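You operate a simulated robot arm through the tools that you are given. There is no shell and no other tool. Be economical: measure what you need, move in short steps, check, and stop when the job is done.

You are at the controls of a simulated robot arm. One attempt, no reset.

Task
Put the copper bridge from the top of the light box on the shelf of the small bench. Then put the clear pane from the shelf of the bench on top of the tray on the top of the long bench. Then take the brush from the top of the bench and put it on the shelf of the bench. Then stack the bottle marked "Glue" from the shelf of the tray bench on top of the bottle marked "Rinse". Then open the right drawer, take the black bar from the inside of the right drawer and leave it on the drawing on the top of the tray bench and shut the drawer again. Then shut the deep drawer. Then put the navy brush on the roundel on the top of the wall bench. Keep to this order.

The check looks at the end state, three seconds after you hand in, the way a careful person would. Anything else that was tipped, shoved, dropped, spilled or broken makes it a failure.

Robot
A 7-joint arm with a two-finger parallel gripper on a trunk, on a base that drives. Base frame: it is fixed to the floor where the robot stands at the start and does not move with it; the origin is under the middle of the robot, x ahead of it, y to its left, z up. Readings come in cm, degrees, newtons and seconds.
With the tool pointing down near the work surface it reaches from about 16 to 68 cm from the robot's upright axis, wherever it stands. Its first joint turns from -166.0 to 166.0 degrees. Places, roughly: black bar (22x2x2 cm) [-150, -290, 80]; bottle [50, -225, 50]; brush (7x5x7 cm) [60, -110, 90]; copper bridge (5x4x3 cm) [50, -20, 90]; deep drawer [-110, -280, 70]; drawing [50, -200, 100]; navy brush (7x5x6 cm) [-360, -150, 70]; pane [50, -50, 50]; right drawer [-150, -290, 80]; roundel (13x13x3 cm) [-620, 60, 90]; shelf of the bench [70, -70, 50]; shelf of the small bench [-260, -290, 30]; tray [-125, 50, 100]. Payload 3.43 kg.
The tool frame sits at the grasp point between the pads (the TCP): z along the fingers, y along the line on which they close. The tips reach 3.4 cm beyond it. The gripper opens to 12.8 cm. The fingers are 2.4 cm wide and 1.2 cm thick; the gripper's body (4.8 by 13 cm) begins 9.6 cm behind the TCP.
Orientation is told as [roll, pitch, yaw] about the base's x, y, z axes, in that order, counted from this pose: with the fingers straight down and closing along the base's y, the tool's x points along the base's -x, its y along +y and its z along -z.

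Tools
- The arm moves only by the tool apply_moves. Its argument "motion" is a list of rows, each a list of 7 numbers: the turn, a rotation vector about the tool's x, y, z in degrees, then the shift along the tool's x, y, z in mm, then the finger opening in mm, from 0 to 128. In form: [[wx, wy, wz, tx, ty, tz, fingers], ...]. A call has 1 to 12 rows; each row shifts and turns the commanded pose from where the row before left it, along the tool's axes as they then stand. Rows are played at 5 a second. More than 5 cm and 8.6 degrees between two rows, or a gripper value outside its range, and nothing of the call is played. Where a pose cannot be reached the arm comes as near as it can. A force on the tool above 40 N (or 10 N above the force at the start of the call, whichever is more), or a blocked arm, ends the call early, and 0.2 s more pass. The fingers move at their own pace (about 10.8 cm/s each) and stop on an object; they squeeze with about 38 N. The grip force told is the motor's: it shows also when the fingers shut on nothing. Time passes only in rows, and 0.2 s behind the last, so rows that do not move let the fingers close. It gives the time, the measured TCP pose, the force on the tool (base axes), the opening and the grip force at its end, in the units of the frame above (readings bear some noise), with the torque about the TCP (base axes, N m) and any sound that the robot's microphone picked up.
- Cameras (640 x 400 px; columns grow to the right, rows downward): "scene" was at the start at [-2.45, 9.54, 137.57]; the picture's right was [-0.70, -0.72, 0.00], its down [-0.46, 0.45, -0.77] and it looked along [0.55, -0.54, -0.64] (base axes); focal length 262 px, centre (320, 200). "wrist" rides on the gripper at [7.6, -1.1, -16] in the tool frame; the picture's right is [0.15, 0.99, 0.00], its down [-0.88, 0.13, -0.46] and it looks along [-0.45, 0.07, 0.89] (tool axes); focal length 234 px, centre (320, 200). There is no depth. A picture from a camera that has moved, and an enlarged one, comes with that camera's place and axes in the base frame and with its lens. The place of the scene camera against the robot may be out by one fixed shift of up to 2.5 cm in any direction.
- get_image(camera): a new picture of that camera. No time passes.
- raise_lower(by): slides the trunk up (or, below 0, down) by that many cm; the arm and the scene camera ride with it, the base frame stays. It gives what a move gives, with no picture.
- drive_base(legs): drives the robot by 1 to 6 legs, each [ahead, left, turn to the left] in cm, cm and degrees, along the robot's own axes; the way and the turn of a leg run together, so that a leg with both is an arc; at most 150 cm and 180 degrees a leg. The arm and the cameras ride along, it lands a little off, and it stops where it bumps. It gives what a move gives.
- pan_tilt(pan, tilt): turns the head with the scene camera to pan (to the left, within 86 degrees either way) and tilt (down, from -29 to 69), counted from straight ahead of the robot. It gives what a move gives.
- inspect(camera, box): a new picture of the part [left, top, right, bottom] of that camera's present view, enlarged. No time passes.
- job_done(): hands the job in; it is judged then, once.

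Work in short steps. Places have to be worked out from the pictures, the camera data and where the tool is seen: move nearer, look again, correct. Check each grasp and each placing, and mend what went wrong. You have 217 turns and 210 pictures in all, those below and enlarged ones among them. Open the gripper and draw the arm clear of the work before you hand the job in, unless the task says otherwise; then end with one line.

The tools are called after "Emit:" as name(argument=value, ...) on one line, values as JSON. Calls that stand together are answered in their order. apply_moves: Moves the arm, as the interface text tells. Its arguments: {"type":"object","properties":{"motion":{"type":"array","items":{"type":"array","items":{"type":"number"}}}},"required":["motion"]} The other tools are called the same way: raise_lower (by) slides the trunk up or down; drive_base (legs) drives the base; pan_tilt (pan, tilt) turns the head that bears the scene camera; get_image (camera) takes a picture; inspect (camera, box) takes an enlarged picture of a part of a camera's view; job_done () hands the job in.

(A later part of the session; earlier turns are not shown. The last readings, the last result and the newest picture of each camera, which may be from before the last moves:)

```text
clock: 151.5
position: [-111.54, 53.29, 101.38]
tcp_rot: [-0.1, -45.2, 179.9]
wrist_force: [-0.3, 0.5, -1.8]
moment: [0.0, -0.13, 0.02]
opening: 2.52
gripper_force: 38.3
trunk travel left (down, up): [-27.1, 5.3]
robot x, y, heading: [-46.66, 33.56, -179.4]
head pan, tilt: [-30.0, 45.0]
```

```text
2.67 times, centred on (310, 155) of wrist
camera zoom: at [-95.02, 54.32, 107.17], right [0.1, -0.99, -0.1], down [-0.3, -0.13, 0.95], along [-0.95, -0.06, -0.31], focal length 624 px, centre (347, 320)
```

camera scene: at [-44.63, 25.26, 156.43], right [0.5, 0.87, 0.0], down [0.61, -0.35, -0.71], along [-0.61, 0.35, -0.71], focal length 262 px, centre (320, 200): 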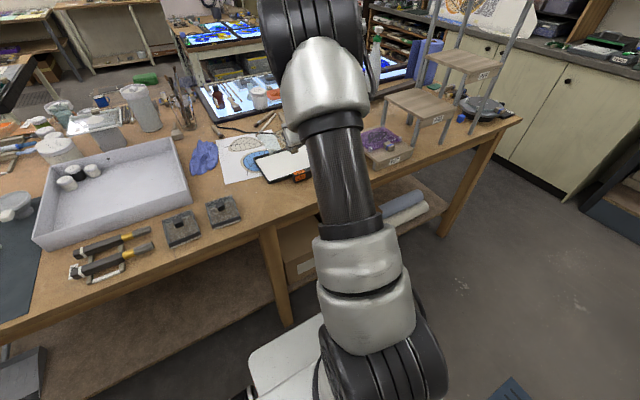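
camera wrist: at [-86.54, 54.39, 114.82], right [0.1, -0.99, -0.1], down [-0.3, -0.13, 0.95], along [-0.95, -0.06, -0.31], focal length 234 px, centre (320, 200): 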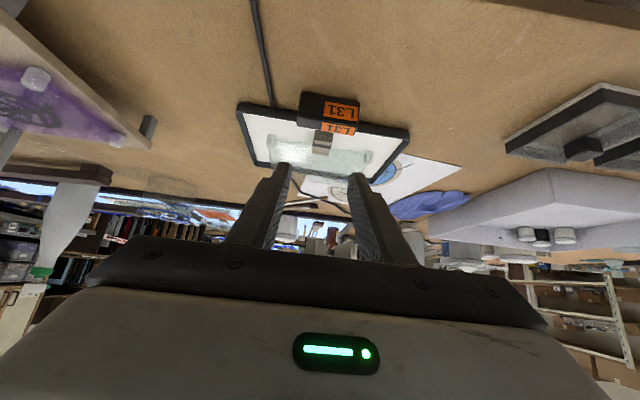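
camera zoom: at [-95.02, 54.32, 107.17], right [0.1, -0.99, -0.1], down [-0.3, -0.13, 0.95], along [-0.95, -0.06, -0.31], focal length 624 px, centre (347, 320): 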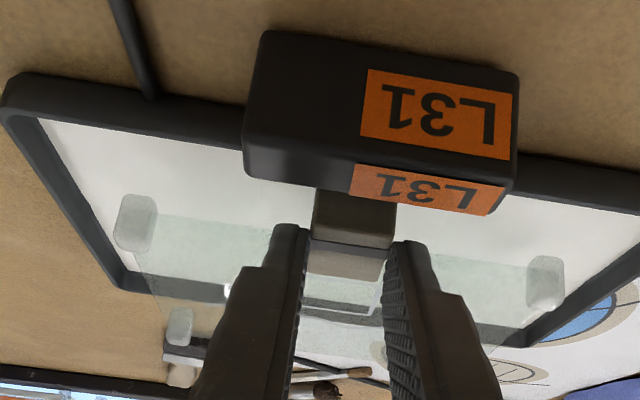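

Emit:
apply_moves(motion=[[0, 0, 0, 4, 0, 4, 15], [0, 0, 0, 0, 0, 0, 15]])

Emit:
apply_moves(motion=[[0, 0, 0, 3, 0, 3, 15], [0, 0, 0, 0, 0, 0, 15]])

Emit:
apply_moves(motion=[[0, 0, 0, 2, 0, 2, 15], [0, 0, 0, 0, 0, 0, 15]])

Emit:
inspect(camera="wrist", box=[190, 80, 430, 230])

```text
clock: 152.1
position: [-111.43, 53.31, 100.69]
tcp_rot: [0.0, -45.2, 179.8]
wrist_force: [0.2, 0.5, -1.6]
moment: [-0.02, -0.12, -0.05]
opening: 2.54
gripper_force: 38.0
trunk travel left (down, up): [-27.1, 5.3]
robot x, y, heading: [-46.99, 33.61, -180.0]
head pan, tilt: [-30.0, 45.0]
```

```text
clock: 152.7
position: [-111.55, 53.33, 100.26]
tcp_rot: [0.0, -45.2, 179.7]
wrist_force: [-0.3, -0.4, -1.7]
moment: [0.0, -0.12, 0.02]
opening: 2.51
gripper_force: 38.0
trunk travel left (down, up): [-27.1, 5.3]
robot x, y, heading: [-46.91, 33.71, -179.8]
head pan, tilt: [-30.0, 45.0]
```

```text
clock: 153.3
position: [-111.55, 53.29, 100.06]
tcp_rot: [-0.2, -45.2, 179.8]
wrist_force: [-0.4, 0.2, -1.7]
moment: [-0.04, -0.15, 0.02]
opening: 2.5
gripper_force: 38.2
trunk travel left (down, up): [-27.1, 5.3]
robot x, y, heading: [-47.19, 33.56, -179.6]
head pan, tilt: [-30.0, 45.0]
```

```text
2.67 times, centred on (310, 155) of wrist
camera zoom: at [-94.94, 54.29, 105.88], right [0.1, -0.99, -0.1], down [-0.3, -0.13, 0.95], along [-0.95, -0.06, -0.31], focal length 624 px, centre (347, 320)
```

zoom: 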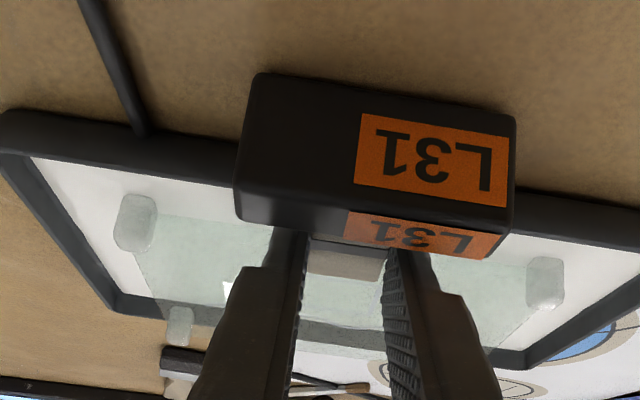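

Emit:
apply_moves(motion=[[0, 0, 0, 2, 0, 2, 15], [0, 0, 0, 0, 0, 0, 15]])

Emit:
apply_moves(motion=[[0, 0, 0, 2, 0, 2, 15], [0, 0, 0, 0, 0, 0, 15]])

Emit:
inspect(camera="wrist", box=[190, 80, 430, 230])

```text
clock: 153.9
position: [-111.42, 53.42, 99.77]
tcp_rot: [-0.1, -45.4, 179.8]
wrist_force: [1.1, 0.1, 7.3]
moment: [0.14, -0.15, -0.06]
opening: 2.51
gripper_force: 38.2
trunk travel left (down, up): [-27.1, 5.3]
robot x, y, heading: [-46.89, 33.91, -179.7]
head pan, tilt: [-30.0, 45.0]
```

```text
clock: 154.5
position: [-111.46, 53.42, 99.72]
tcp_rot: [-0.1, -45.6, 179.6]
wrist_force: [1.2, 1.8, 23.3]
moment: [0.0, -0.01, -0.03]
opening: 2.5
gripper_force: 38.0
trunk travel left (down, up): [-27.1, 5.3]
robot x, y, heading: [-46.98, 34.04, -179.9]
head pan, tilt: [-30.0, 45.0]
```

```text
2.67 times, centred on (310, 155) of wrist
camera zoom: at [-94.89, 54.26, 105.56], right [0.1, -0.99, -0.11], down [-0.29, -0.13, 0.95], along [-0.95, -0.06, -0.3], focal length 624 px, centre (347, 320)
```

zoom: 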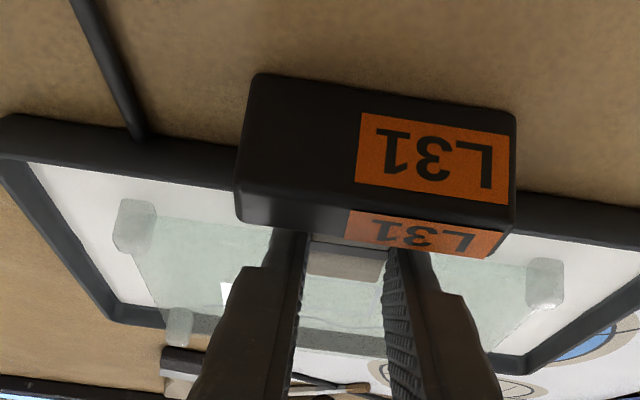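

Solid contact with little torque – feet are down. Release and retreat along the tool.

Emit:
apply_moves(motion=[[0, 0, 0, -2, 0, -2, 15], [0, 0, 0, 0, 0, 0, 35], [0, 0, 0, 0, 0, 0, 50], [0, 0, 0, 0, 0, -15, 50], [0, 0, 0, 0, 0, -40, 50], [0, 0, 0, 0, 0, -48, 50], [0, 0, 0, 0, 0, -48, 50], [0, 0, 0, -10, 0, -40, 50], [0, 0, 0, 0, 0, 0, 50]])

Emit:
inspect(camera="scene", box=[230, 120, 350, 200])

Emit:
inspect(camera="wrist", box=[240, 90, 400, 190])

```text
clock: 156.5
position: [-98.62, 52.96, 113.81]
tcp_rot: [0.1, -45.3, 179.8]
wrist_force: [-0.3, 0.5, 0.1]
moment: [0.02, 0.01, -0.02]
opening: 5.01
gripper_force: 0.0
trunk travel left (down, up): [-27.1, 5.3]
robot x, y, heading: [-47.38, 34.01, -179.9]
head pan, tilt: [-30.0, 45.0]
```

```text
5.00 times, centred on (290, 160) of scene
camera zoom: at [-44.58, 25.25, 156.42], right [0.5, 0.87, 0.0], down [0.61, -0.35, -0.71], along [-0.61, 0.35, -0.71], focal length 1311 px, centre (470, 400)
```

zoom: 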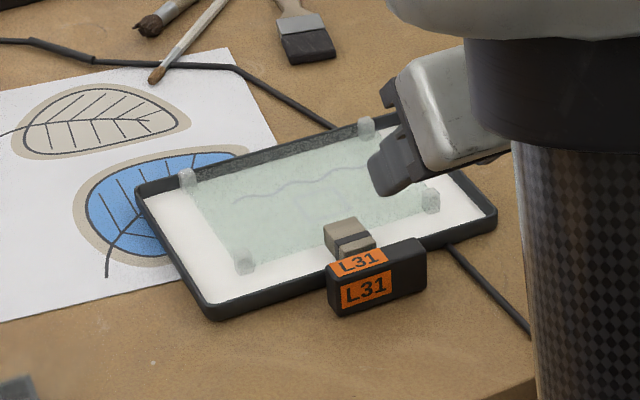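

```text
4.00 times, centred on (320, 140) of wrist
camera zoom: at [-82.02, 53.97, 119.64], right [0.1, -0.99, -0.1], down [-0.3, -0.13, 0.95], along [-0.95, -0.06, -0.31], focal length 937 px, centre (320, 440)
```

zoom: 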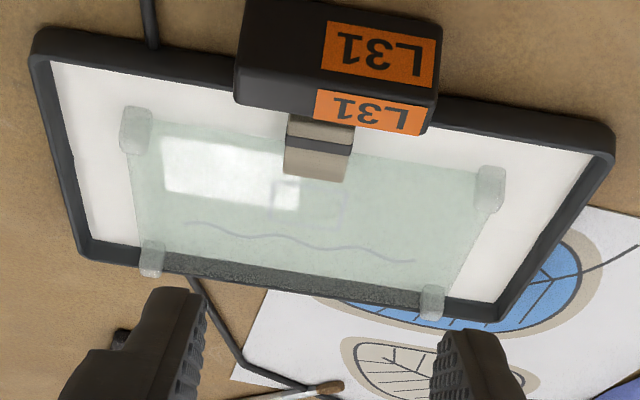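

The pane now lies properly on the tray. Next: brush on the bench top near [60,-110,90]. I back off, turn around and drive there.

Emit:
drive_base(legs=[[-17, 0, 0], [0, 0, 90], [0, 0, 90], [0, -125, 0]])

Emit:
pan_tilt(pan=0, tilt=45)

Emit:
get_image(camera="scene")

Emit:
get_image(camera="wrist")

```text
clock: 177.8
position: [20.9, -112.03, 113.67]
tcp_rot: [0.0, -45.3, -0.8]
wrist_force: [-1.5, 0.5, -0.1]
moment: [-0.01, 0.01, -0.01]
opening: 5.0
gripper_force: 0.0
trunk travel left (down, up): [-27.1, 5.3]
robot x, y, heading: [-30.56, -92.36, -0.3]
head pan, tilt: [-30.0, 45.0]
```

```text
clock: 178.7
position: [20.98, -112.07, 113.77]
tcp_rot: [0.0, -45.3, -0.9]
wrist_force: [0.7, -0.1, 0.4]
moment: [0.02, 0.0, -0.02]
opening: 5.02
gripper_force: 0.0
trunk travel left (down, up): [-27.1, 5.3]
robot x, y, heading: [-30.33, -92.24, -0.3]
head pan, tilt: [0.0, 45.0]
```

```text
135 pictures are left
camera scene: at [-30.83, -76.83, 156.42], right [-0.01, -1.0, 0.0], down [-0.71, 0.0, -0.71], along [0.71, 0.0, -0.71], focal length 262 px, centre (320, 200)
```

scene: 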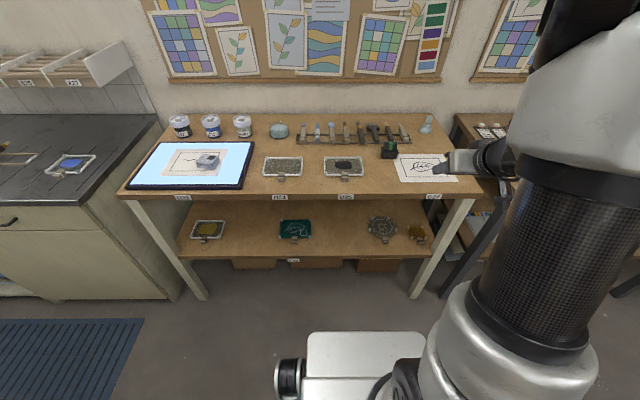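

```text
134 pictures are left
camera wrist: at [4.11, -112.99, 119.62], right [-0.09, 0.99, -0.1], down [0.3, 0.13, 0.95], along [0.95, 0.05, -0.31], focal length 234 px, centre (320, 200)
```

wrist: 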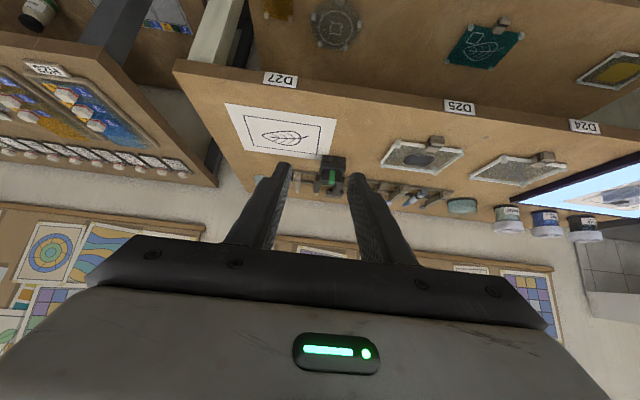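

Emit:
inspect(camera="wrist", box=[280, 130, 380, 220])

Emit:
inspect(camera="scene", box=[290, 110, 470, 200])

```text
4.44 times, centred on (330, 175) of wrist
camera zoom: at [4.11, -112.99, 119.62], right [-0.09, 0.99, -0.1], down [0.3, 0.13, 0.95], along [0.95, 0.05, -0.31], focal length 1041 px, centre (276, 311)
```

zoom: 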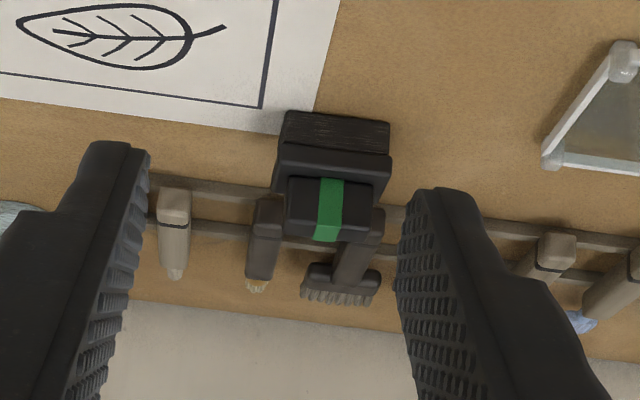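

```text
3.56 times, centred on (380, 155) of scene
camera zoom: at [-30.83, -76.83, 156.42], right [-0.01, -1.0, 0.0], down [-0.71, 0.0, -0.71], along [0.71, 0.0, -0.71], focal length 932 px, centre (107, 360)
```

zoom: 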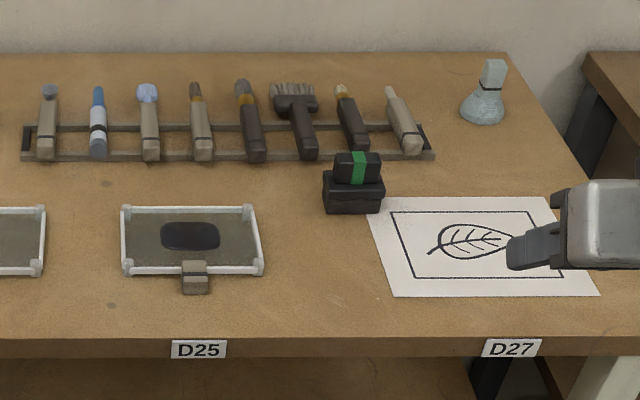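

The brush is the black block with the green-banded handle at ≈[56,-108]. I drive closer and look.

Emit:
drive_base(legs=[[17, 0, 0.5]])

Emit:
apply_moves(motion=[[0, 0, 0, 4, 9, 30, 80], [0, 0, 0, 4, 9, 30, 80], [0, 0, 0, 4, 9, 30, 80], [0, 0, 0, 0, 0, 0, 80]])

Emit:
inspect(camera="wrist", box=[220, 80, 420, 220])

```text
clock: 180.2
position: [38.47, -111.65, 113.84]
tcp_rot: [0.0, -45.2, -0.3]
wrist_force: [-0.2, -0.8, 0.2]
moment: [0.02, 0.0, 0.01]
opening: 5.02
gripper_force: 0.0
trunk travel left (down, up): [-27.1, 5.3]
robot x, y, heading: [-13.24, -92.39, 0.0]
head pan, tilt: [0.0, 45.0]
```

```text
clock: 181.2
position: [44.05, -109.06, 106.51]
tcp_rot: [-0.2, -45.2, -0.3]
wrist_force: [-0.2, -0.2, -0.6]
moment: [0.01, 0.04, 0.01]
opening: 7.99
gripper_force: 0.0
trunk travel left (down, up): [-27.1, 5.3]
robot x, y, heading: [-13.27, -92.31, -0.2]
head pan, tilt: [0.0, 45.0]
```

```text
2.86 times, centred on (320, 150) of wrist
camera zoom: at [27.19, -110.1, 112.4], right [-0.1, 0.99, -0.1], down [0.3, 0.13, 0.95], along [0.95, 0.06, -0.31], focal length 669 px, centre (320, 343)
```

zoom: 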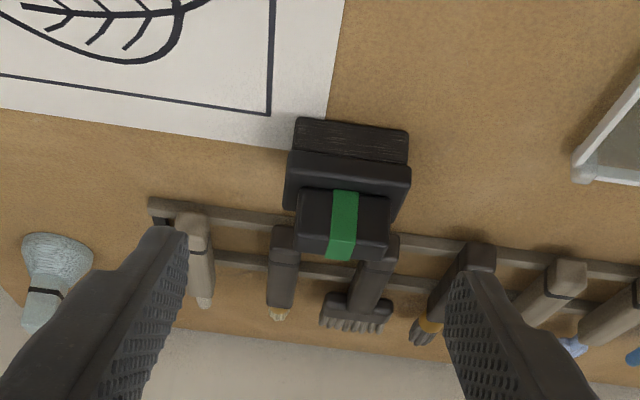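

Emit:
apply_moves(motion=[[0, 0, 0, -2, 5, 40, 80], [0, 0, 0, -2, 5, 40, 80], [0, 0, 0, 0, 0, 0, 80]])

Emit:
inspect(camera="wrist", box=[220, 80, 420, 220])

Emit:
inspect(camera="scene", box=[290, 110, 470, 230])

```text
clock: 182.0
position: [49.96, -107.95, 101.41]
tcp_rot: [-0.1, -45.2, -0.3]
wrist_force: [-0.4, 0.4, 0.4]
moment: [-0.02, -0.03, -0.01]
opening: 8.0
gripper_force: 0.2
trunk travel left (down, up): [-27.1, 5.3]
robot x, y, heading: [-13.06, -92.43, -0.0]
head pan, tilt: [0.0, 45.0]
```

```text
2.86 times, centred on (320, 150) of wrist
camera zoom: at [33.11, -109.0, 107.22], right [-0.1, 0.99, -0.1], down [0.3, 0.13, 0.95], along [0.95, 0.06, -0.31], focal length 669 px, centre (320, 343)
```

zoom: 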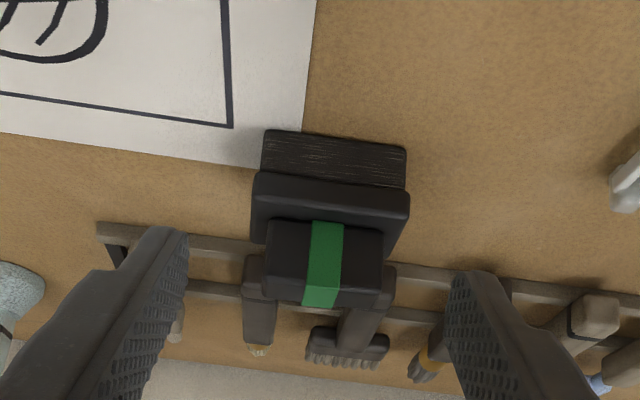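

```text
3.33 times, centred on (380, 170) of scene
camera zoom: at [-13.61, -76.84, 156.42], right [0.0, -1.0, 0.0], down [-0.71, 0.0, -0.71], along [0.71, 0.0, -0.71], focal length 874 px, centre (120, 300)
```

zoom: 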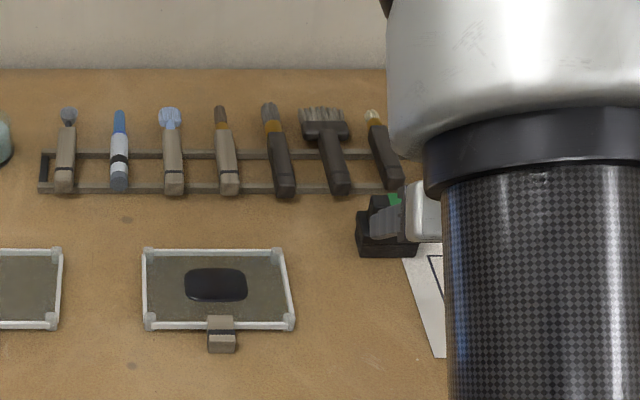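

Brush: surface z≈89.9, handle z 94.2–96.8, x 57.2–60, y≈-107.7, width ≈4.6. I move the fingers around the handle.

Emit:
apply_moves(motion=[[0, 0, 0, -12, 1, 36, 80], [0, 0, 0, -12, 1, 36, 80], [0, 0, 0, 0, 0, 0, 80]])

Emit:
inspect(camera="wrist", box=[220, 80, 420, 220])

```text
clock: 182.8
position: [56.96, -107.68, 97.88]
tcp_rot: [0.0, -45.3, -0.3]
wrist_force: [-0.2, 0.2, 0.5]
moment: [0.02, 0.03, 0.01]
opening: 7.99
gripper_force: 0.1
trunk travel left (down, up): [-27.1, 5.3]
robot x, y, heading: [-12.98, -92.21, 0.4]
head pan, tilt: [0.0, 45.0]
```

```text
2.86 times, centred on (320, 150) of wrist
camera zoom: at [40.12, -108.76, 103.72], right [-0.1, 0.99, -0.1], down [0.3, 0.13, 0.95], along [0.95, 0.06, -0.31], focal length 669 px, centre (320, 343)
```

zoom: 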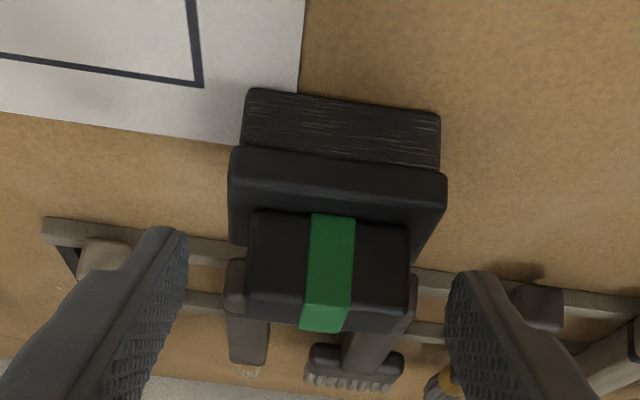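

Well placed. Close.

Emit:
apply_moves(motion=[[0, 0, 0, 0, 0, 0, 30], [0, 0, 0, 0, 0, 0, 30], [0, 0, 0, 0, 0, 0, 30], [0, 0, 0, -10, 0, -10, 30], [0, 0, 0, -30, 0, -30, 30], [0, 0, 0, -30, 0, -30, 30], [0, 0, 0, 0, 0, 0, 30]])

Emit:
get_image(camera="wrist")

```text
clock: 184.4
position: [56.75, -107.74, 107.81]
tcp_rot: [0.0, -45.2, -0.3]
wrist_force: [0.5, -1.0, -0.8]
moment: [-0.02, 0.03, 0.0]
opening: 4.91
gripper_force: 37.9
trunk travel left (down, up): [-27.1, 5.3]
robot x, y, heading: [-13.33, -92.45, 0.3]
head pan, tilt: [0.0, 45.0]
```

```text
127 pictures are left
camera wrist: at [40.04, -108.79, 113.73], right [-0.1, 0.99, -0.1], down [0.3, 0.13, 0.95], along [0.95, 0.06, -0.31], focal length 234 px, centre (320, 200)
```

wrist: 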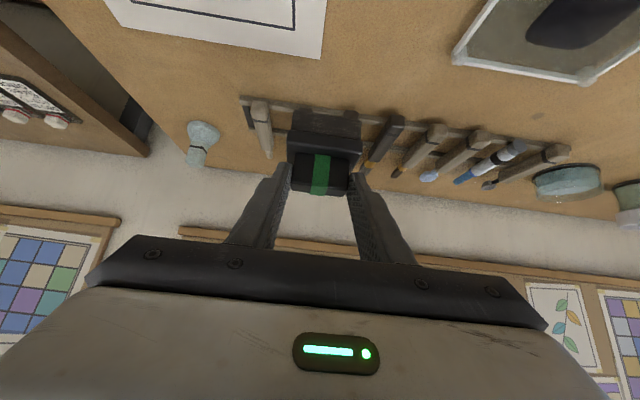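

Brush held (4.9 cm). Retract, back off, shift left to y≈-88 and lower to shelf height.

Emit:
apply_moves(motion=[[0, 0, 0, 28, 0, -28, 30], [0, 0, 0, 28, 0, -28, 30], [0, 0, 0, 28, 0, -28, 30], [0, 0, 0, 28, 0, -28, 30], [0, 0, 0, 28, 0, -28, 30], [0, 0, 0, 0, 0, 0, 30]])

Emit:
drive_base(legs=[[-20, 0, 0], [0, 20, 0]])

Emit:
raise_lower(by=-27)

Emit:
apply_moves(motion=[[0, 0, 0, 34, 0, 34, 30], [0, 0, 0, 34, 0, 34, 30], [0, 0, 0, 34, 0, 34, 30], [0, 0, 0, 0, 0, 0, 30]])

Emit:
get_image(camera="wrist")

Emit:
get_image(camera="scene")

```text
clock: 185.8
position: [36.81, -107.7, 107.65]
tcp_rot: [0.1, -45.1, -0.3]
wrist_force: [-0.2, 0.7, -0.6]
moment: [0.0, 0.02, 0.01]
opening: 4.89
gripper_force: 38.0
trunk travel left (down, up): [-27.1, 5.3]
robot x, y, heading: [-12.93, -92.21, 0.1]
head pan, tilt: [0.0, 45.0]
```

```text
clock: 189.5
position: [17.04, -88.18, 107.62]
tcp_rot: [0.0, -45.2, -0.2]
wrist_force: [0.5, 0.2, -0.2]
moment: [0.01, 0.0, 0.01]
opening: 4.88
gripper_force: 38.1
trunk travel left (down, up): [-27.1, 5.3]
robot x, y, heading: [-33.37, -72.53, 0.2]
head pan, tilt: [0.0, 45.0]
```

```text
clock: 192.3
position: [17.06, -88.07, 80.66]
tcp_rot: [0.0, -45.2, -0.2]
wrist_force: [0.5, -0.2, -1.8]
moment: [0.0, 0.01, 0.01]
opening: 4.9
gripper_force: 37.3
trunk travel left (down, up): [-0.1, 32.3]
robot x, y, heading: [-32.93, -72.68, 0.3]
head pan, tilt: [0.0, 45.0]
```

```text
clock: 193.3
position: [17.0, -88.07, 66.07]
tcp_rot: [0.0, -45.2, -0.2]
wrist_force: [0.1, 0.0, -0.5]
moment: [0.03, 0.03, -0.01]
opening: 4.92
gripper_force: 38.2
trunk travel left (down, up): [-0.1, 32.3]
robot x, y, heading: [-32.64, -72.65, 0.1]
head pan, tilt: [0.0, 45.0]
```

```text
126 pictures are left
camera wrist: at [0.28, -89.02, 71.91], right [-0.1, 0.99, -0.1], down [0.3, 0.13, 0.95], along [0.95, 0.06, -0.31], focal length 234 px, centre (320, 200)
```

wrist: 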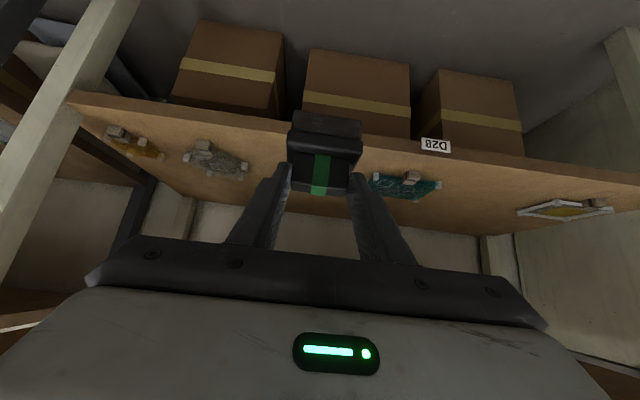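

```text
125 pictures are left
camera scene: at [-33.47, -57.19, 129.42], right [0.0, -1.0, 0.0], down [-0.71, 0.0, -0.71], along [0.71, 0.0, -0.71], focal length 262 px, centre (320, 200)
```

scene: 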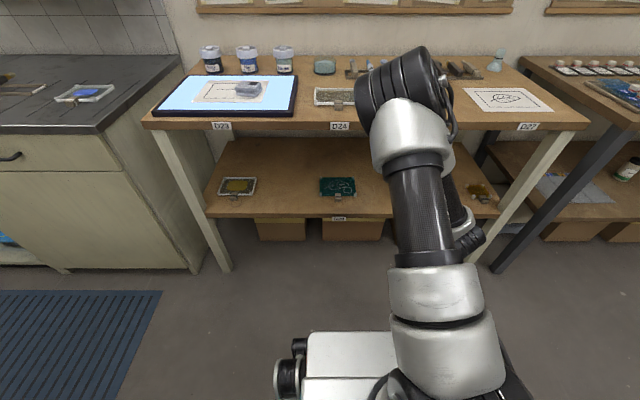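

Gap is centred at y≈-88.5. Drive in, then extend and lower.

Emit:
drive_base(legs=[[17, 0, 0]])

Emit:
apply_moves(motion=[[0, 0, 0, -27, 0, 27, 30], [0, 0, 0, -27, 0, 27, 30], [0, 0, 0, -21, 0, 21, 30], [0, 0, 0, 28, 0, 28, 30], [0, 0, 0, 20, 0, 20, 30], [0, 0, 0, 0, 0, 0, 30]])

Emit:
get_image(camera="wrist")

```text
clock: 194.7
position: [34.05, -87.93, 66.04]
tcp_rot: [0.0, -45.2, -0.2]
wrist_force: [0.6, 0.6, -0.6]
moment: [0.0, 0.02, -0.02]
opening: 4.88
gripper_force: 37.2
trunk travel left (down, up): [-0.1, 32.3]
robot x, y, heading: [-15.93, -72.42, 0.2]
head pan, tilt: [0.0, 45.0]
```

```text
clock: 196.1
position: [44.79, -88.09, 59.25]
tcp_rot: [0.0, -45.2, -0.3]
wrist_force: [1.2, -0.7, -1.2]
moment: [-0.02, 0.01, 0.0]
opening: 4.9
gripper_force: 38.4
trunk travel left (down, up): [-0.1, 32.3]
robot x, y, heading: [-15.89, -72.4, 0.1]
head pan, tilt: [0.0, 45.0]
```

```text
124 pictures are left
camera wrist: at [27.93, -89.16, 65.22], right [-0.1, 0.99, -0.1], down [0.3, 0.13, 0.95], along [0.95, 0.06, -0.31], focal length 234 px, centre (320, 200)
```

wrist: 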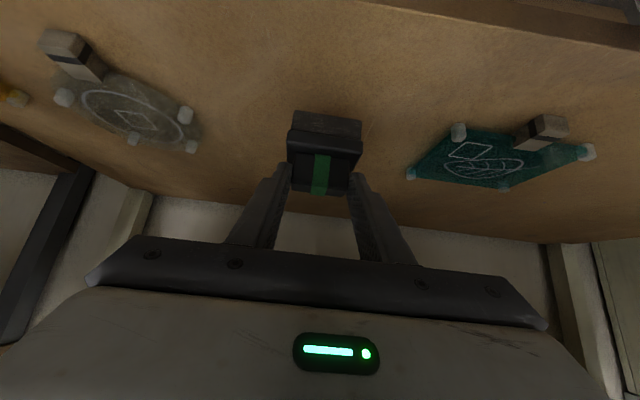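

Clear on both sides. Lower in steps to contact (expected TCP z ≈56.2).

Emit:
apply_moves(motion=[[0, 0, 0, 9, 0, 9, 30], [0, 0, 0, 8, 0, 8, 30], [0, 0, 0, 0, 0, 0, 30]])

Emit:
apply_moves(motion=[[0, 0, 0, 3, 0, 3, 30], [0, 0, 0, 0, 0, 0, 30]])

Emit:
apply_moves(motion=[[0, 0, 0, 3, 0, 3, 30], [0, 0, 0, 0, 0, 0, 30]])

```text
clock: 196.9
position: [44.86, -88.11, 56.85]
tcp_rot: [0.0, -45.1, -0.4]
wrist_force: [-1.1, -0.4, -0.6]
moment: [-0.01, 0.01, -0.04]
opening: 4.9
gripper_force: 37.5
trunk travel left (down, up): [-0.1, 32.3]
robot x, y, heading: [-15.96, -72.42, -0.2]
head pan, tilt: [0.0, 45.0]
```

```text
clock: 197.5
position: [44.78, -88.08, 56.37]
tcp_rot: [0.0, -45.2, -0.3]
wrist_force: [-0.5, 0.0, -0.4]
moment: [-0.01, 0.02, -0.01]
opening: 4.9
gripper_force: 38.0
trunk travel left (down, up): [-0.1, 32.3]
robot x, y, heading: [-15.72, -72.51, 0.2]
head pan, tilt: [0.0, 45.0]
```

```text
clock: 198.1
position: [44.73, -88.17, 56.02]
tcp_rot: [-0.1, -45.1, -0.4]
wrist_force: [0.3, -0.3, -0.8]
moment: [0.0, 0.01, -0.04]
opening: 4.88
gripper_force: 38.1
trunk travel left (down, up): [-0.1, 32.3]
robot x, y, heading: [-16.1, -72.87, 0.0]
head pan, tilt: [0.0, 45.0]
```

Emit:
apply_moves(motion=[[0, 0, 0, 3, 0, 3, 30], [0, 0, 0, 0, 0, 0, 30]])

Emit:
apply_moves(motion=[[0, 0, 0, 3, 0, 3, 30], [0, 0, 0, 0, 0, 0, 30]])

Emit:
inspect(camera="wrist", box=[220, 80, 420, 220])

```text
clock: 198.7
position: [44.8, -88.03, 55.72]
tcp_rot: [-0.1, -45.3, -0.3]
wrist_force: [-1.6, 0.7, 5.3]
moment: [-0.14, -0.03, -0.03]
opening: 4.9
gripper_force: 37.9
trunk travel left (down, up): [-0.1, 32.3]
robot x, y, heading: [-16.09, -72.68, -0.3]
head pan, tilt: [0.0, 45.0]
```

```text
clock: 199.3
position: [45.06, -87.98, 55.66]
tcp_rot: [0.0, -45.7, -0.3]
wrist_force: [-6.7, 1.4, 33.9]
moment: [0.01, -0.27, 0.06]
opening: 4.88
gripper_force: 38.0
trunk travel left (down, up): [-0.1, 32.3]
robot x, y, heading: [-15.95, -72.81, 0.2]
head pan, tilt: [0.0, 45.0]
```

```text
2.86 times, centred on (320, 150) of wrist
camera zoom: at [28.02, -89.12, 61.45], right [-0.1, 0.99, -0.11], down [0.29, 0.13, 0.95], along [0.95, 0.06, -0.3], focal length 669 px, centre (320, 343)
```

zoom: 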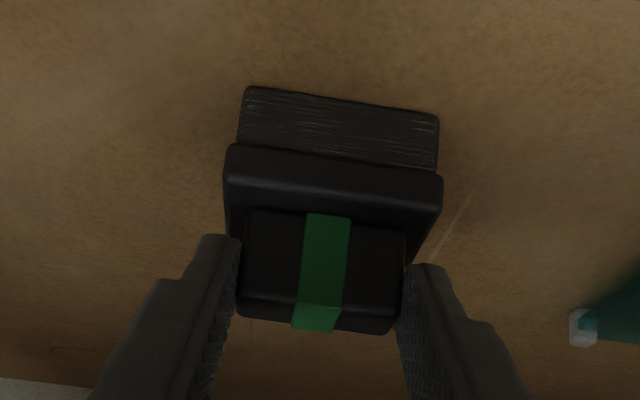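

On the shelf. Relieve, release and back out along the tool axis.

Emit:
apply_moves(motion=[[0, 0, 0, -3, 0, -3, 30], [0, 0, 0, 0, 0, 0, 60], [0, 0, 0, 0, 0, 0, 80], [0, 0, 0, 0, 0, -20, 80], [0, 0, 0, 0, 0, -40, 80], [0, 0, 0, 0, 0, -45, 80], [0, 0, 0, 0, 0, 0, 80]])

Emit:
inspect(camera="wrist", box=[220, 60, 420, 200])

Emit:
drive_base(legs=[[-20, 0, 0]])

```text
clock: 200.9
position: [37.03, -87.99, 63.04]
tcp_rot: [0.1, -45.1, -0.3]
wrist_force: [0.0, -0.1, -0.3]
moment: [0.02, -0.03, 0.01]
opening: 7.98
gripper_force: 0.0
trunk travel left (down, up): [-0.1, 32.3]
robot x, y, heading: [-16.01, -72.9, 0.1]
head pan, tilt: [0.0, 45.0]
```

```text
2.86 times, centred on (320, 130) of wrist
camera zoom: at [20.29, -89.06, 68.93], right [-0.1, 0.99, -0.1], down [0.3, 0.13, 0.95], along [0.95, 0.06, -0.31], focal length 669 px, centre (320, 400)
```

zoom: 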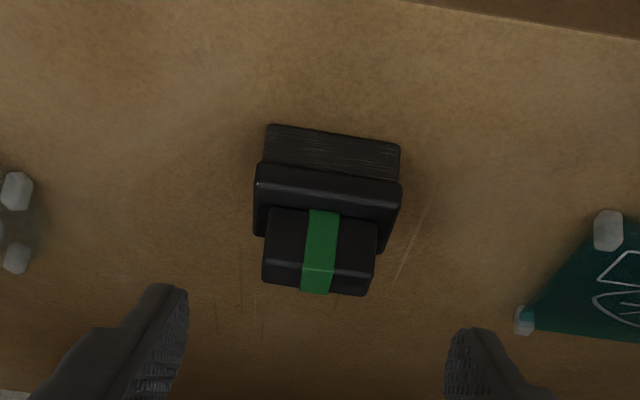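

```text
clock: 202.5
position: [17.69, -87.93, 63.06]
tcp_rot: [0.1, -45.2, -0.2]
wrist_force: [0.8, 0.4, -0.5]
moment: [-0.03, 0.0, -0.02]
opening: 7.97
gripper_force: 0.0
trunk travel left (down, up): [-0.1, 32.3]
robot x, y, heading: [-35.38, -72.45, 0.3]
head pan, tilt: [0.0, 45.0]
```

Brush is upright on the shelf. Next the Glue bottle: drive right to the tray bench.

Emit:
drive_base(legs=[[0, -122, -0.3]])

Emit:
pan_tilt(pan=-10, tilt=45)

Emit:
get_image(camera="scene")

Emit:
get_image(camera="wrist")

```text
clock: 214.7
position: [17.7, -212.41, 63.11]
tcp_rot: [0.1, -45.2, -0.6]
wrist_force: [-0.2, -0.1, -0.1]
moment: [0.02, 0.02, -0.03]
opening: 7.99
gripper_force: 0.0
trunk travel left (down, up): [-0.1, 32.3]
robot x, y, heading: [-35.26, -196.73, -0.2]
head pan, tilt: [0.0, 45.0]
```

```text
clock: 215.4
position: [17.74, -212.43, 63.06]
tcp_rot: [-0.1, -45.2, -0.6]
wrist_force: [-0.8, -0.4, 0.6]
moment: [0.01, 0.02, 0.0]
opening: 8.01
gripper_force: 0.0
trunk travel left (down, up): [-0.1, 32.3]
robot x, y, heading: [-35.42, -196.94, -0.3]
head pan, tilt: [-10.0, 45.0]
```

```text
121 pictures are left
camera scene: at [-35.78, -182.71, 129.42], right [-0.18, -0.98, 0.0], down [-0.7, 0.12, -0.71], along [0.7, -0.12, -0.71], focal length 262 px, centre (320, 200)
```

scene: 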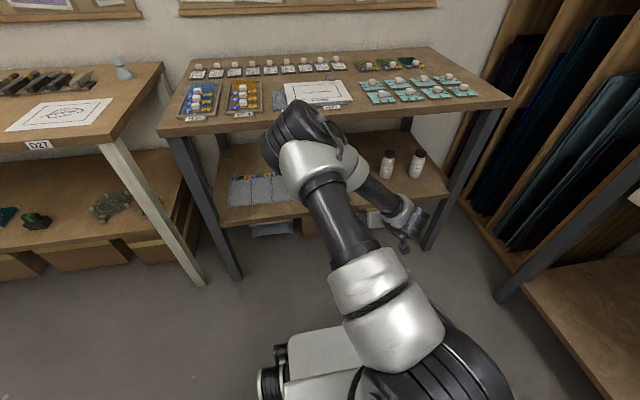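

```text
120 pictures are left
camera wrist: at [0.91, -213.41, 68.91], right [-0.09, 0.99, -0.1], down [0.3, 0.13, 0.95], along [0.95, 0.06, -0.31], focal length 234 px, centre (320, 200)
```

wrist: 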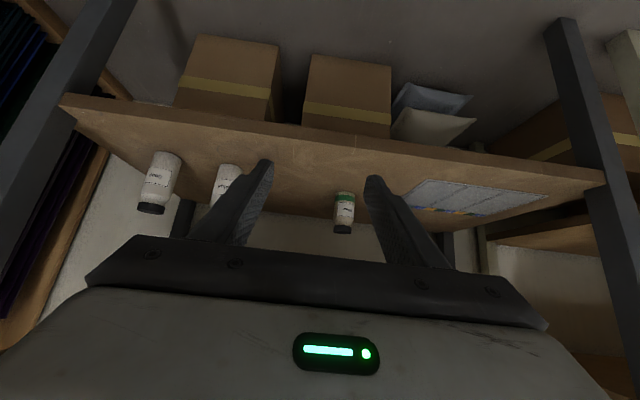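

Three bottles on the shelf; zoom to read labels.

Emit:
inspect(camera="scene", box=[350, 130, 450, 200])

Emit:
inspect(camera="wrist", box=[120, 130, 380, 250])

```text
5.71 times, centred on (400, 165) of scene
camera zoom: at [-35.78, -182.71, 129.42], right [-0.18, -0.98, 0.0], down [-0.7, 0.12, -0.71], along [0.7, -0.12, -0.71], focal length 1498 px, centre (-137, 400)
```

zoom: 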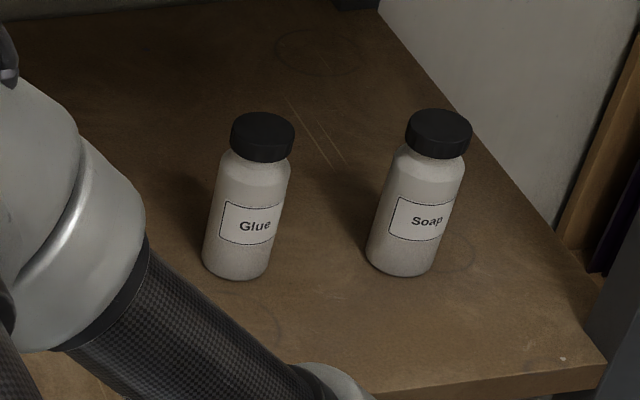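

```text
2.46 times, centred on (250, 190) of wrist
camera zoom: at [0.91, -213.41, 68.91], right [-0.09, 0.99, -0.1], down [0.3, 0.13, 0.95], along [0.95, 0.06, -0.31], focal length 576 px, centre (492, 225)
```

zoom: 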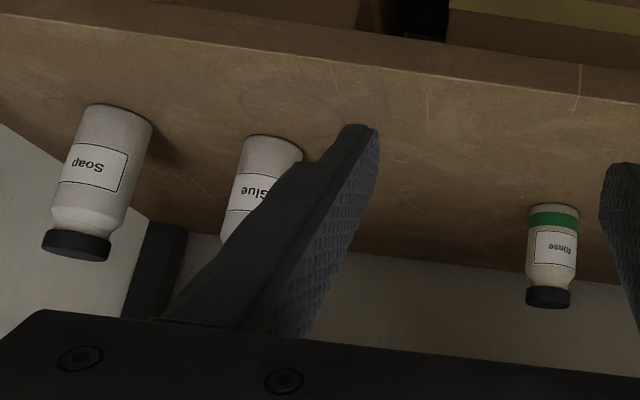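

Glue is the middle one (≈[48.7,-230]), Rinse (green band) ≈[56.5,-204]. For side grasping I flatten the tool to ~20° below horizontal; try that here outside the bench.

Emit:
apply_moves(motion=[[0, -8, 0, 0, 0, 0, 80], [0, -8, 0, 0, 0, 0, 80], [0, -8, 0, 0, 0, 0, 80], [0, 0, 0, 0, 0, 0, 80]])

Emit:
get_image(camera="wrist")

Emit:
get_image(camera="scene")

```text
clock: 216.4
position: [17.76, -212.36, 63.0]
tcp_rot: [0.0, -69.3, -0.5]
wrist_force: [0.3, 0.0, -0.2]
moment: [0.03, 0.02, 0.03]
opening: 7.98
gripper_force: 0.0
trunk travel left (down, up): [-0.1, 32.3]
robot x, y, heading: [-35.3, -196.38, 0.0]
head pan, tilt: [-10.0, 45.0]
```

```text
117 pictures are left
camera wrist: at [0.01, -213.35, 61.62], right [-0.04, 0.99, -0.14], down [-0.11, 0.13, 0.98], along [0.99, 0.06, 0.11], focal length 234 px, centre (320, 200)
```

wrist: 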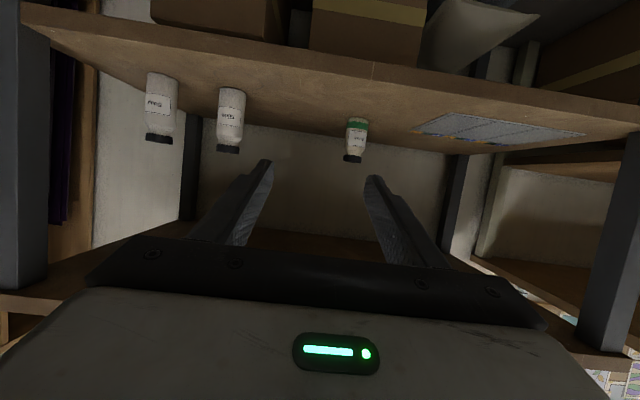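

```text
116 pictures are left
camera scene: at [-35.78, -182.71, 129.43], right [-0.18, -0.98, 0.0], down [-0.7, 0.12, -0.71], along [0.7, -0.12, -0.71], focal length 262 px, centre (320, 200)
```

scene: 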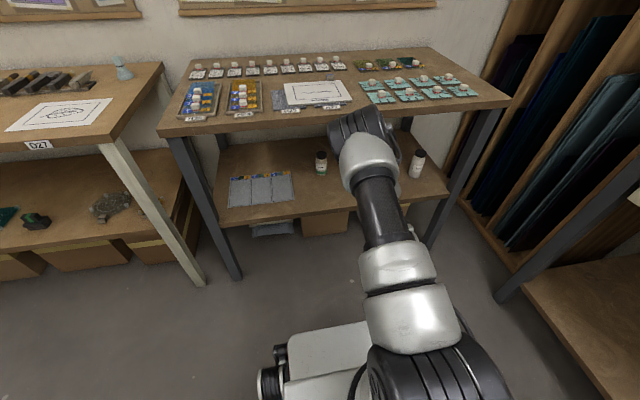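

Works well. Triangulation: Glue axis ≈[48.3,-229.5], shelf z≈48.5, cap top ≈59; Rinse axis ≈[59,-203.5]. I line up with Glue and look closer.

Emit:
drive_base(legs=[[0, -17, 0.3], [14, 0, 0]])

Emit:
apply_moves(motion=[[0, 0, 0, 42, 0, 16, 90], [0, 0, 0, 42, 0, 16, 90], [0, 0, 0, 0, 0, 0, 90]])

Emit:
get_image(camera="wrist")

```text
clock: 219.6
position: [31.75, -229.35, 63.08]
tcp_rot: [-0.1, -69.2, -0.4]
wrist_force: [-0.4, 0.3, -0.2]
moment: [0.0, 0.02, 0.01]
opening: 8.03
gripper_force: 0.1
trunk travel left (down, up): [-0.1, 32.3]
robot x, y, heading: [-21.29, -214.07, 0.2]
head pan, tilt: [-10.0, 45.0]
```

```text
clock: 220.4
position: [31.64, -229.38, 54.12]
tcp_rot: [-0.1, -69.2, -0.4]
wrist_force: [0.4, -1.0, 0.0]
moment: [-0.05, -0.02, 0.03]
opening: 9.02
gripper_force: 0.0
trunk travel left (down, up): [-0.1, 32.3]
robot x, y, heading: [-21.44, -213.86, 0.2]
head pan, tilt: [-10.0, 45.0]
```

```text
115 pictures are left
camera wrist: at [13.88, -230.34, 52.7], right [-0.04, 0.99, -0.14], down [-0.11, 0.13, 0.98], along [0.99, 0.06, 0.11], focal length 234 px, centre (320, 200)
```

wrist: 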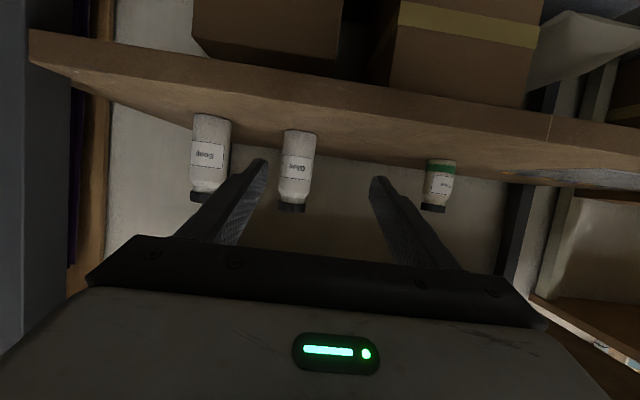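

Emit:
inspect(camera="wrist", box=[170, 90, 470, 230])

```text
2.13 times, centred on (320, 160) of wrist
camera zoom: at [13.88, -230.34, 52.7], right [-0.04, 0.99, -0.14], down [-0.11, 0.13, 0.98], along [0.99, 0.06, 0.11], focal length 500 px, centre (320, 285)
```

zoom: 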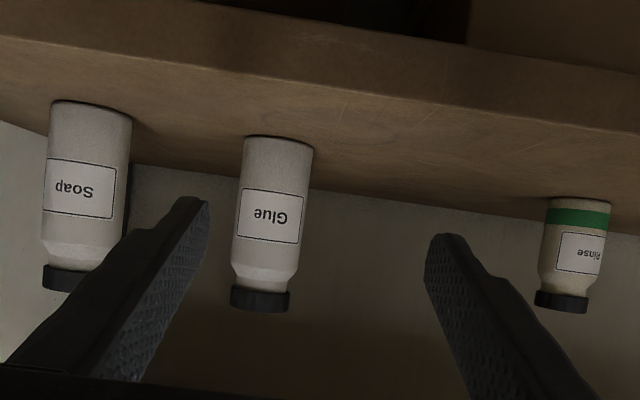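

Glue seems deeper (x≈53) and at y≈-232.2. Shift and advance 10 cm, re-measure.

Emit:
apply_moves(motion=[[0, 0, 0, -6, -14, 16, 90], [0, 0, 0, -6, -14, 16, 90], [0, 0, 0, -11, 0, 30, 90], [0, 0, 0, -11, 0, 30, 90], [0, 0, 0, 0, 0, 0, 90]])

Emit:
inspect(camera="wrist", box=[170, 90, 470, 230])

```text
clock: 221.6
position: [41.52, -232.0, 54.03]
tcp_rot: [-0.1, -69.2, -0.4]
wrist_force: [0.0, 0.2, 0.1]
moment: [0.02, 0.02, 0.01]
opening: 9.02
gripper_force: 0.1
trunk travel left (down, up): [-0.1, 32.3]
robot x, y, heading: [-20.93, -213.46, 0.1]
head pan, tilt: [-10.0, 45.0]
```

```text
2.13 times, centred on (320, 160) of wrist
camera zoom: at [23.77, -233.09, 52.66], right [-0.04, 0.99, -0.14], down [-0.11, 0.13, 0.98], along [0.99, 0.06, 0.1], focal length 500 px, centre (320, 285)
```

zoom: 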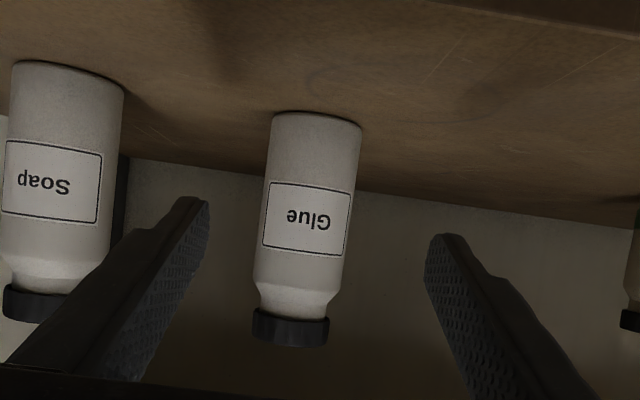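

Now consistent: shelf z≈46.3, Glue axis ≈[55,-232.7], 13 cm tall; Rinse axis ≈[65.5,-202.7], cap top ≈57. Advance around Glue.

Emit:
apply_moves(motion=[[0, 0, 0, -12, -3, 43, 90], [0, 0, 0, -12, -3, 43, 90], [0, 0, 0, 0, 0, 0, 90]])

Emit:
inspect(camera="wrist", box=[170, 60, 470, 240])

Emit:
get_image(camera="scene")

```text
clock: 222.4
position: [50.59, -232.81, 52.98]
tcp_rot: [-0.2, -69.2, -0.4]
wrist_force: [-0.3, -1.0, 0.0]
moment: [-0.01, -0.01, 0.01]
opening: 8.99
gripper_force: 0.0
trunk travel left (down, up): [-0.1, 32.3]
robot x, y, heading: [-21.31, -213.74, 0.2]
head pan, tilt: [-10.0, 45.0]
```

```text
2.13 times, centred on (320, 150) of wrist
camera zoom: at [32.84, -233.79, 51.66], right [-0.04, 0.99, -0.14], down [-0.11, 0.13, 0.98], along [0.99, 0.06, 0.1], focal length 500 px, centre (320, 307)
```

zoom: 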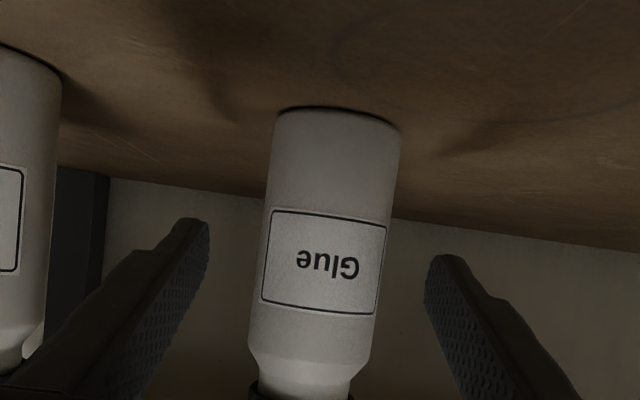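

```text
111 pictures are left
camera scene: at [-21.83, -199.78, 129.42], right [-0.17, -0.98, 0.0], down [-0.7, 0.12, -0.71], along [0.7, -0.12, -0.71], focal length 262 px, centre (320, 200)
```

scene: 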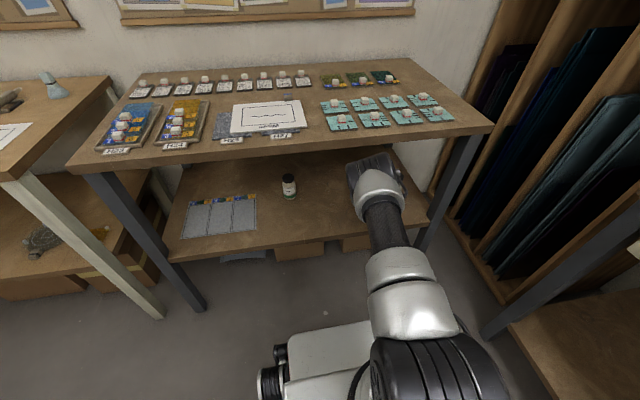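

Base front edge confirmed at x≈52.6. Advance 4.5 cm more and close.

Emit:
apply_moves(motion=[[0, 0, 0, -8, -1, 21, 90], [0, 0, 0, -8, 0, 21, 90], [0, 0, 0, 0, 0, 0, 90]])

Emit:
apply_moves(motion=[[0, 0, 0, 0, 0, 0, 60], [0, 0, 0, 0, 0, 0, 30], [0, 0, 0, 0, 0, 0, 30], [0, 0, 0, 0, 0, 0, 30]])

Emit:
inspect(camera="wrist", box=[170, 60, 470, 240])

```text
clock: 223.2
position: [54.97, -232.98, 53.22]
tcp_rot: [-0.1, -69.2, -0.4]
wrist_force: [0.8, -0.4, -0.2]
moment: [0.0, -0.02, -0.02]
opening: 8.97
gripper_force: 0.1
trunk travel left (down, up): [-0.1, 32.3]
robot x, y, heading: [-21.52, -214.17, 0.1]
head pan, tilt: [-10.0, 45.0]
```

```text
clock: 224.2
position: [54.86, -232.85, 53.24]
tcp_rot: [-0.1, -69.2, -0.4]
wrist_force: [-0.5, -1.3, -0.5]
moment: [0.04, 0.02, 0.04]
opening: 5.45
gripper_force: 38.3
trunk travel left (down, up): [-0.1, 32.3]
robot x, y, heading: [-21.23, -213.83, 0.0]
head pan, tilt: [-10.0, 45.0]
```

```text
2.13 times, centred on (320, 150) of wrist
camera zoom: at [37.18, -234.05, 51.75], right [-0.04, 0.99, -0.14], down [-0.11, 0.13, 0.98], along [0.99, 0.06, 0.11], focal length 500 px, centre (320, 307)
```

zoom: 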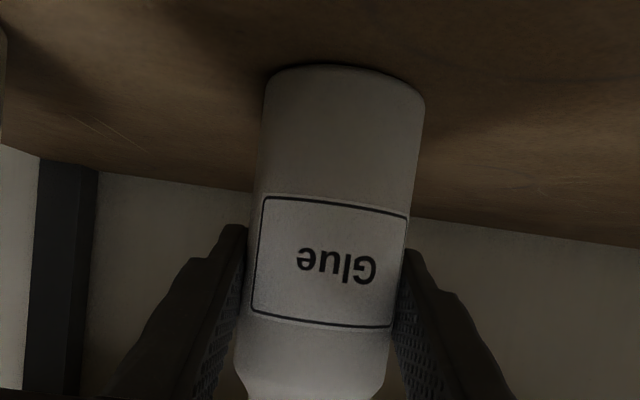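

Gripped (5.45 cm). Lift 4 cm, back out, raise, and move across to Rinse.

Emit:
apply_moves(motion=[[0, 0, 0, -10, 0, -4, 30], [0, 0, 0, -28, 0, -11, 30], [0, 0, 0, 0, 0, 0, 30]])

Emit:
drive_base(legs=[[-27, 0, 0]])

Emit:
raise_lower(by=9.5)

Emit:
drive_base(legs=[[0, 30, 0]])

Emit:
get_image(camera="wrist")

Emit:
get_image(camera="scene")

```text
clock: 225.0
position: [55.02, -232.98, 57.39]
tcp_rot: [-0.1, -69.2, -0.3]
wrist_force: [-0.1, -0.3, -2.3]
moment: [-0.04, -0.01, -0.05]
opening: 5.48
gripper_force: 38.0
trunk travel left (down, up): [-0.1, 32.3]
robot x, y, heading: [-21.06, -213.63, 0.0]
head pan, tilt: [-10.0, 45.0]
```

```text
clock: 226.9
position: [28.17, -232.85, 57.39]
tcp_rot: [0.0, -69.3, -0.3]
wrist_force: [-0.1, -0.2, -2.3]
moment: [-0.03, -0.01, -0.04]
opening: 5.48
gripper_force: 37.9
trunk travel left (down, up): [-0.1, 32.3]
robot x, y, heading: [-47.91, -213.88, 0.1]
head pan, tilt: [-10.0, 45.0]
```

```text
clock: 228.2
position: [28.03, -232.87, 66.77]
tcp_rot: [0.0, -69.1, -0.3]
wrist_force: [0.0, 0.3, -1.3]
moment: [0.02, -0.03, -0.01]
opening: 5.48
gripper_force: 37.4
trunk travel left (down, up): [-9.6, 22.8]
robot x, y, heading: [-47.74, -213.97, 0.2]
head pan, tilt: [-10.0, 45.0]
```

```text
clock: 231.7
position: [28.12, -202.13, 66.79]
tcp_rot: [-0.1, -69.2, 0.2]
wrist_force: [-0.7, 0.9, -1.7]
moment: [0.0, -0.01, 0.01]
opening: 5.47
gripper_force: 38.0
trunk travel left (down, up): [-9.6, 22.8]
robot x, y, heading: [-48.26, -183.48, 0.5]
head pan, tilt: [-10.0, 45.0]
```

```text
109 pictures are left
camera wrist: at [10.38, -203.24, 65.42], right [-0.05, 0.99, -0.14], down [-0.11, 0.13, 0.98], along [0.99, 0.07, 0.1], focal length 234 px, centre (320, 200)
```

wrist: 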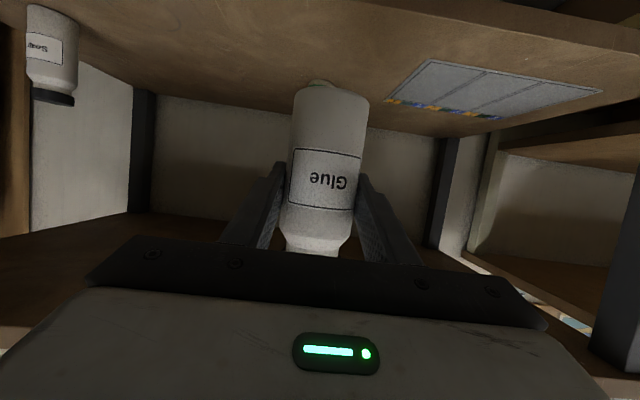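

```text
108 pictures are left
camera scene: at [-48.97, -169.59, 138.92], right [-0.16, -0.99, 0.0], down [-0.7, 0.12, -0.71], along [0.7, -0.12, -0.71], focal length 262 px, centre (320, 200)
```

scene: 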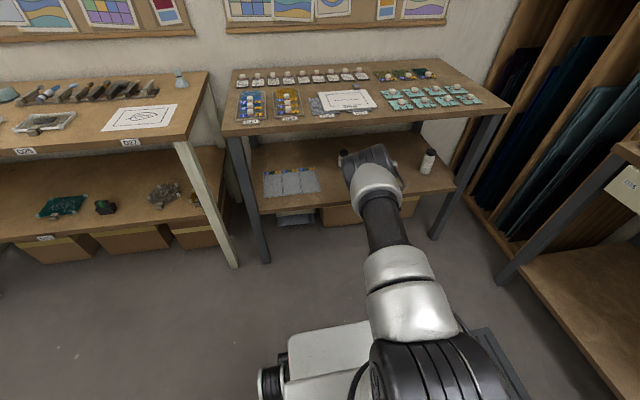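

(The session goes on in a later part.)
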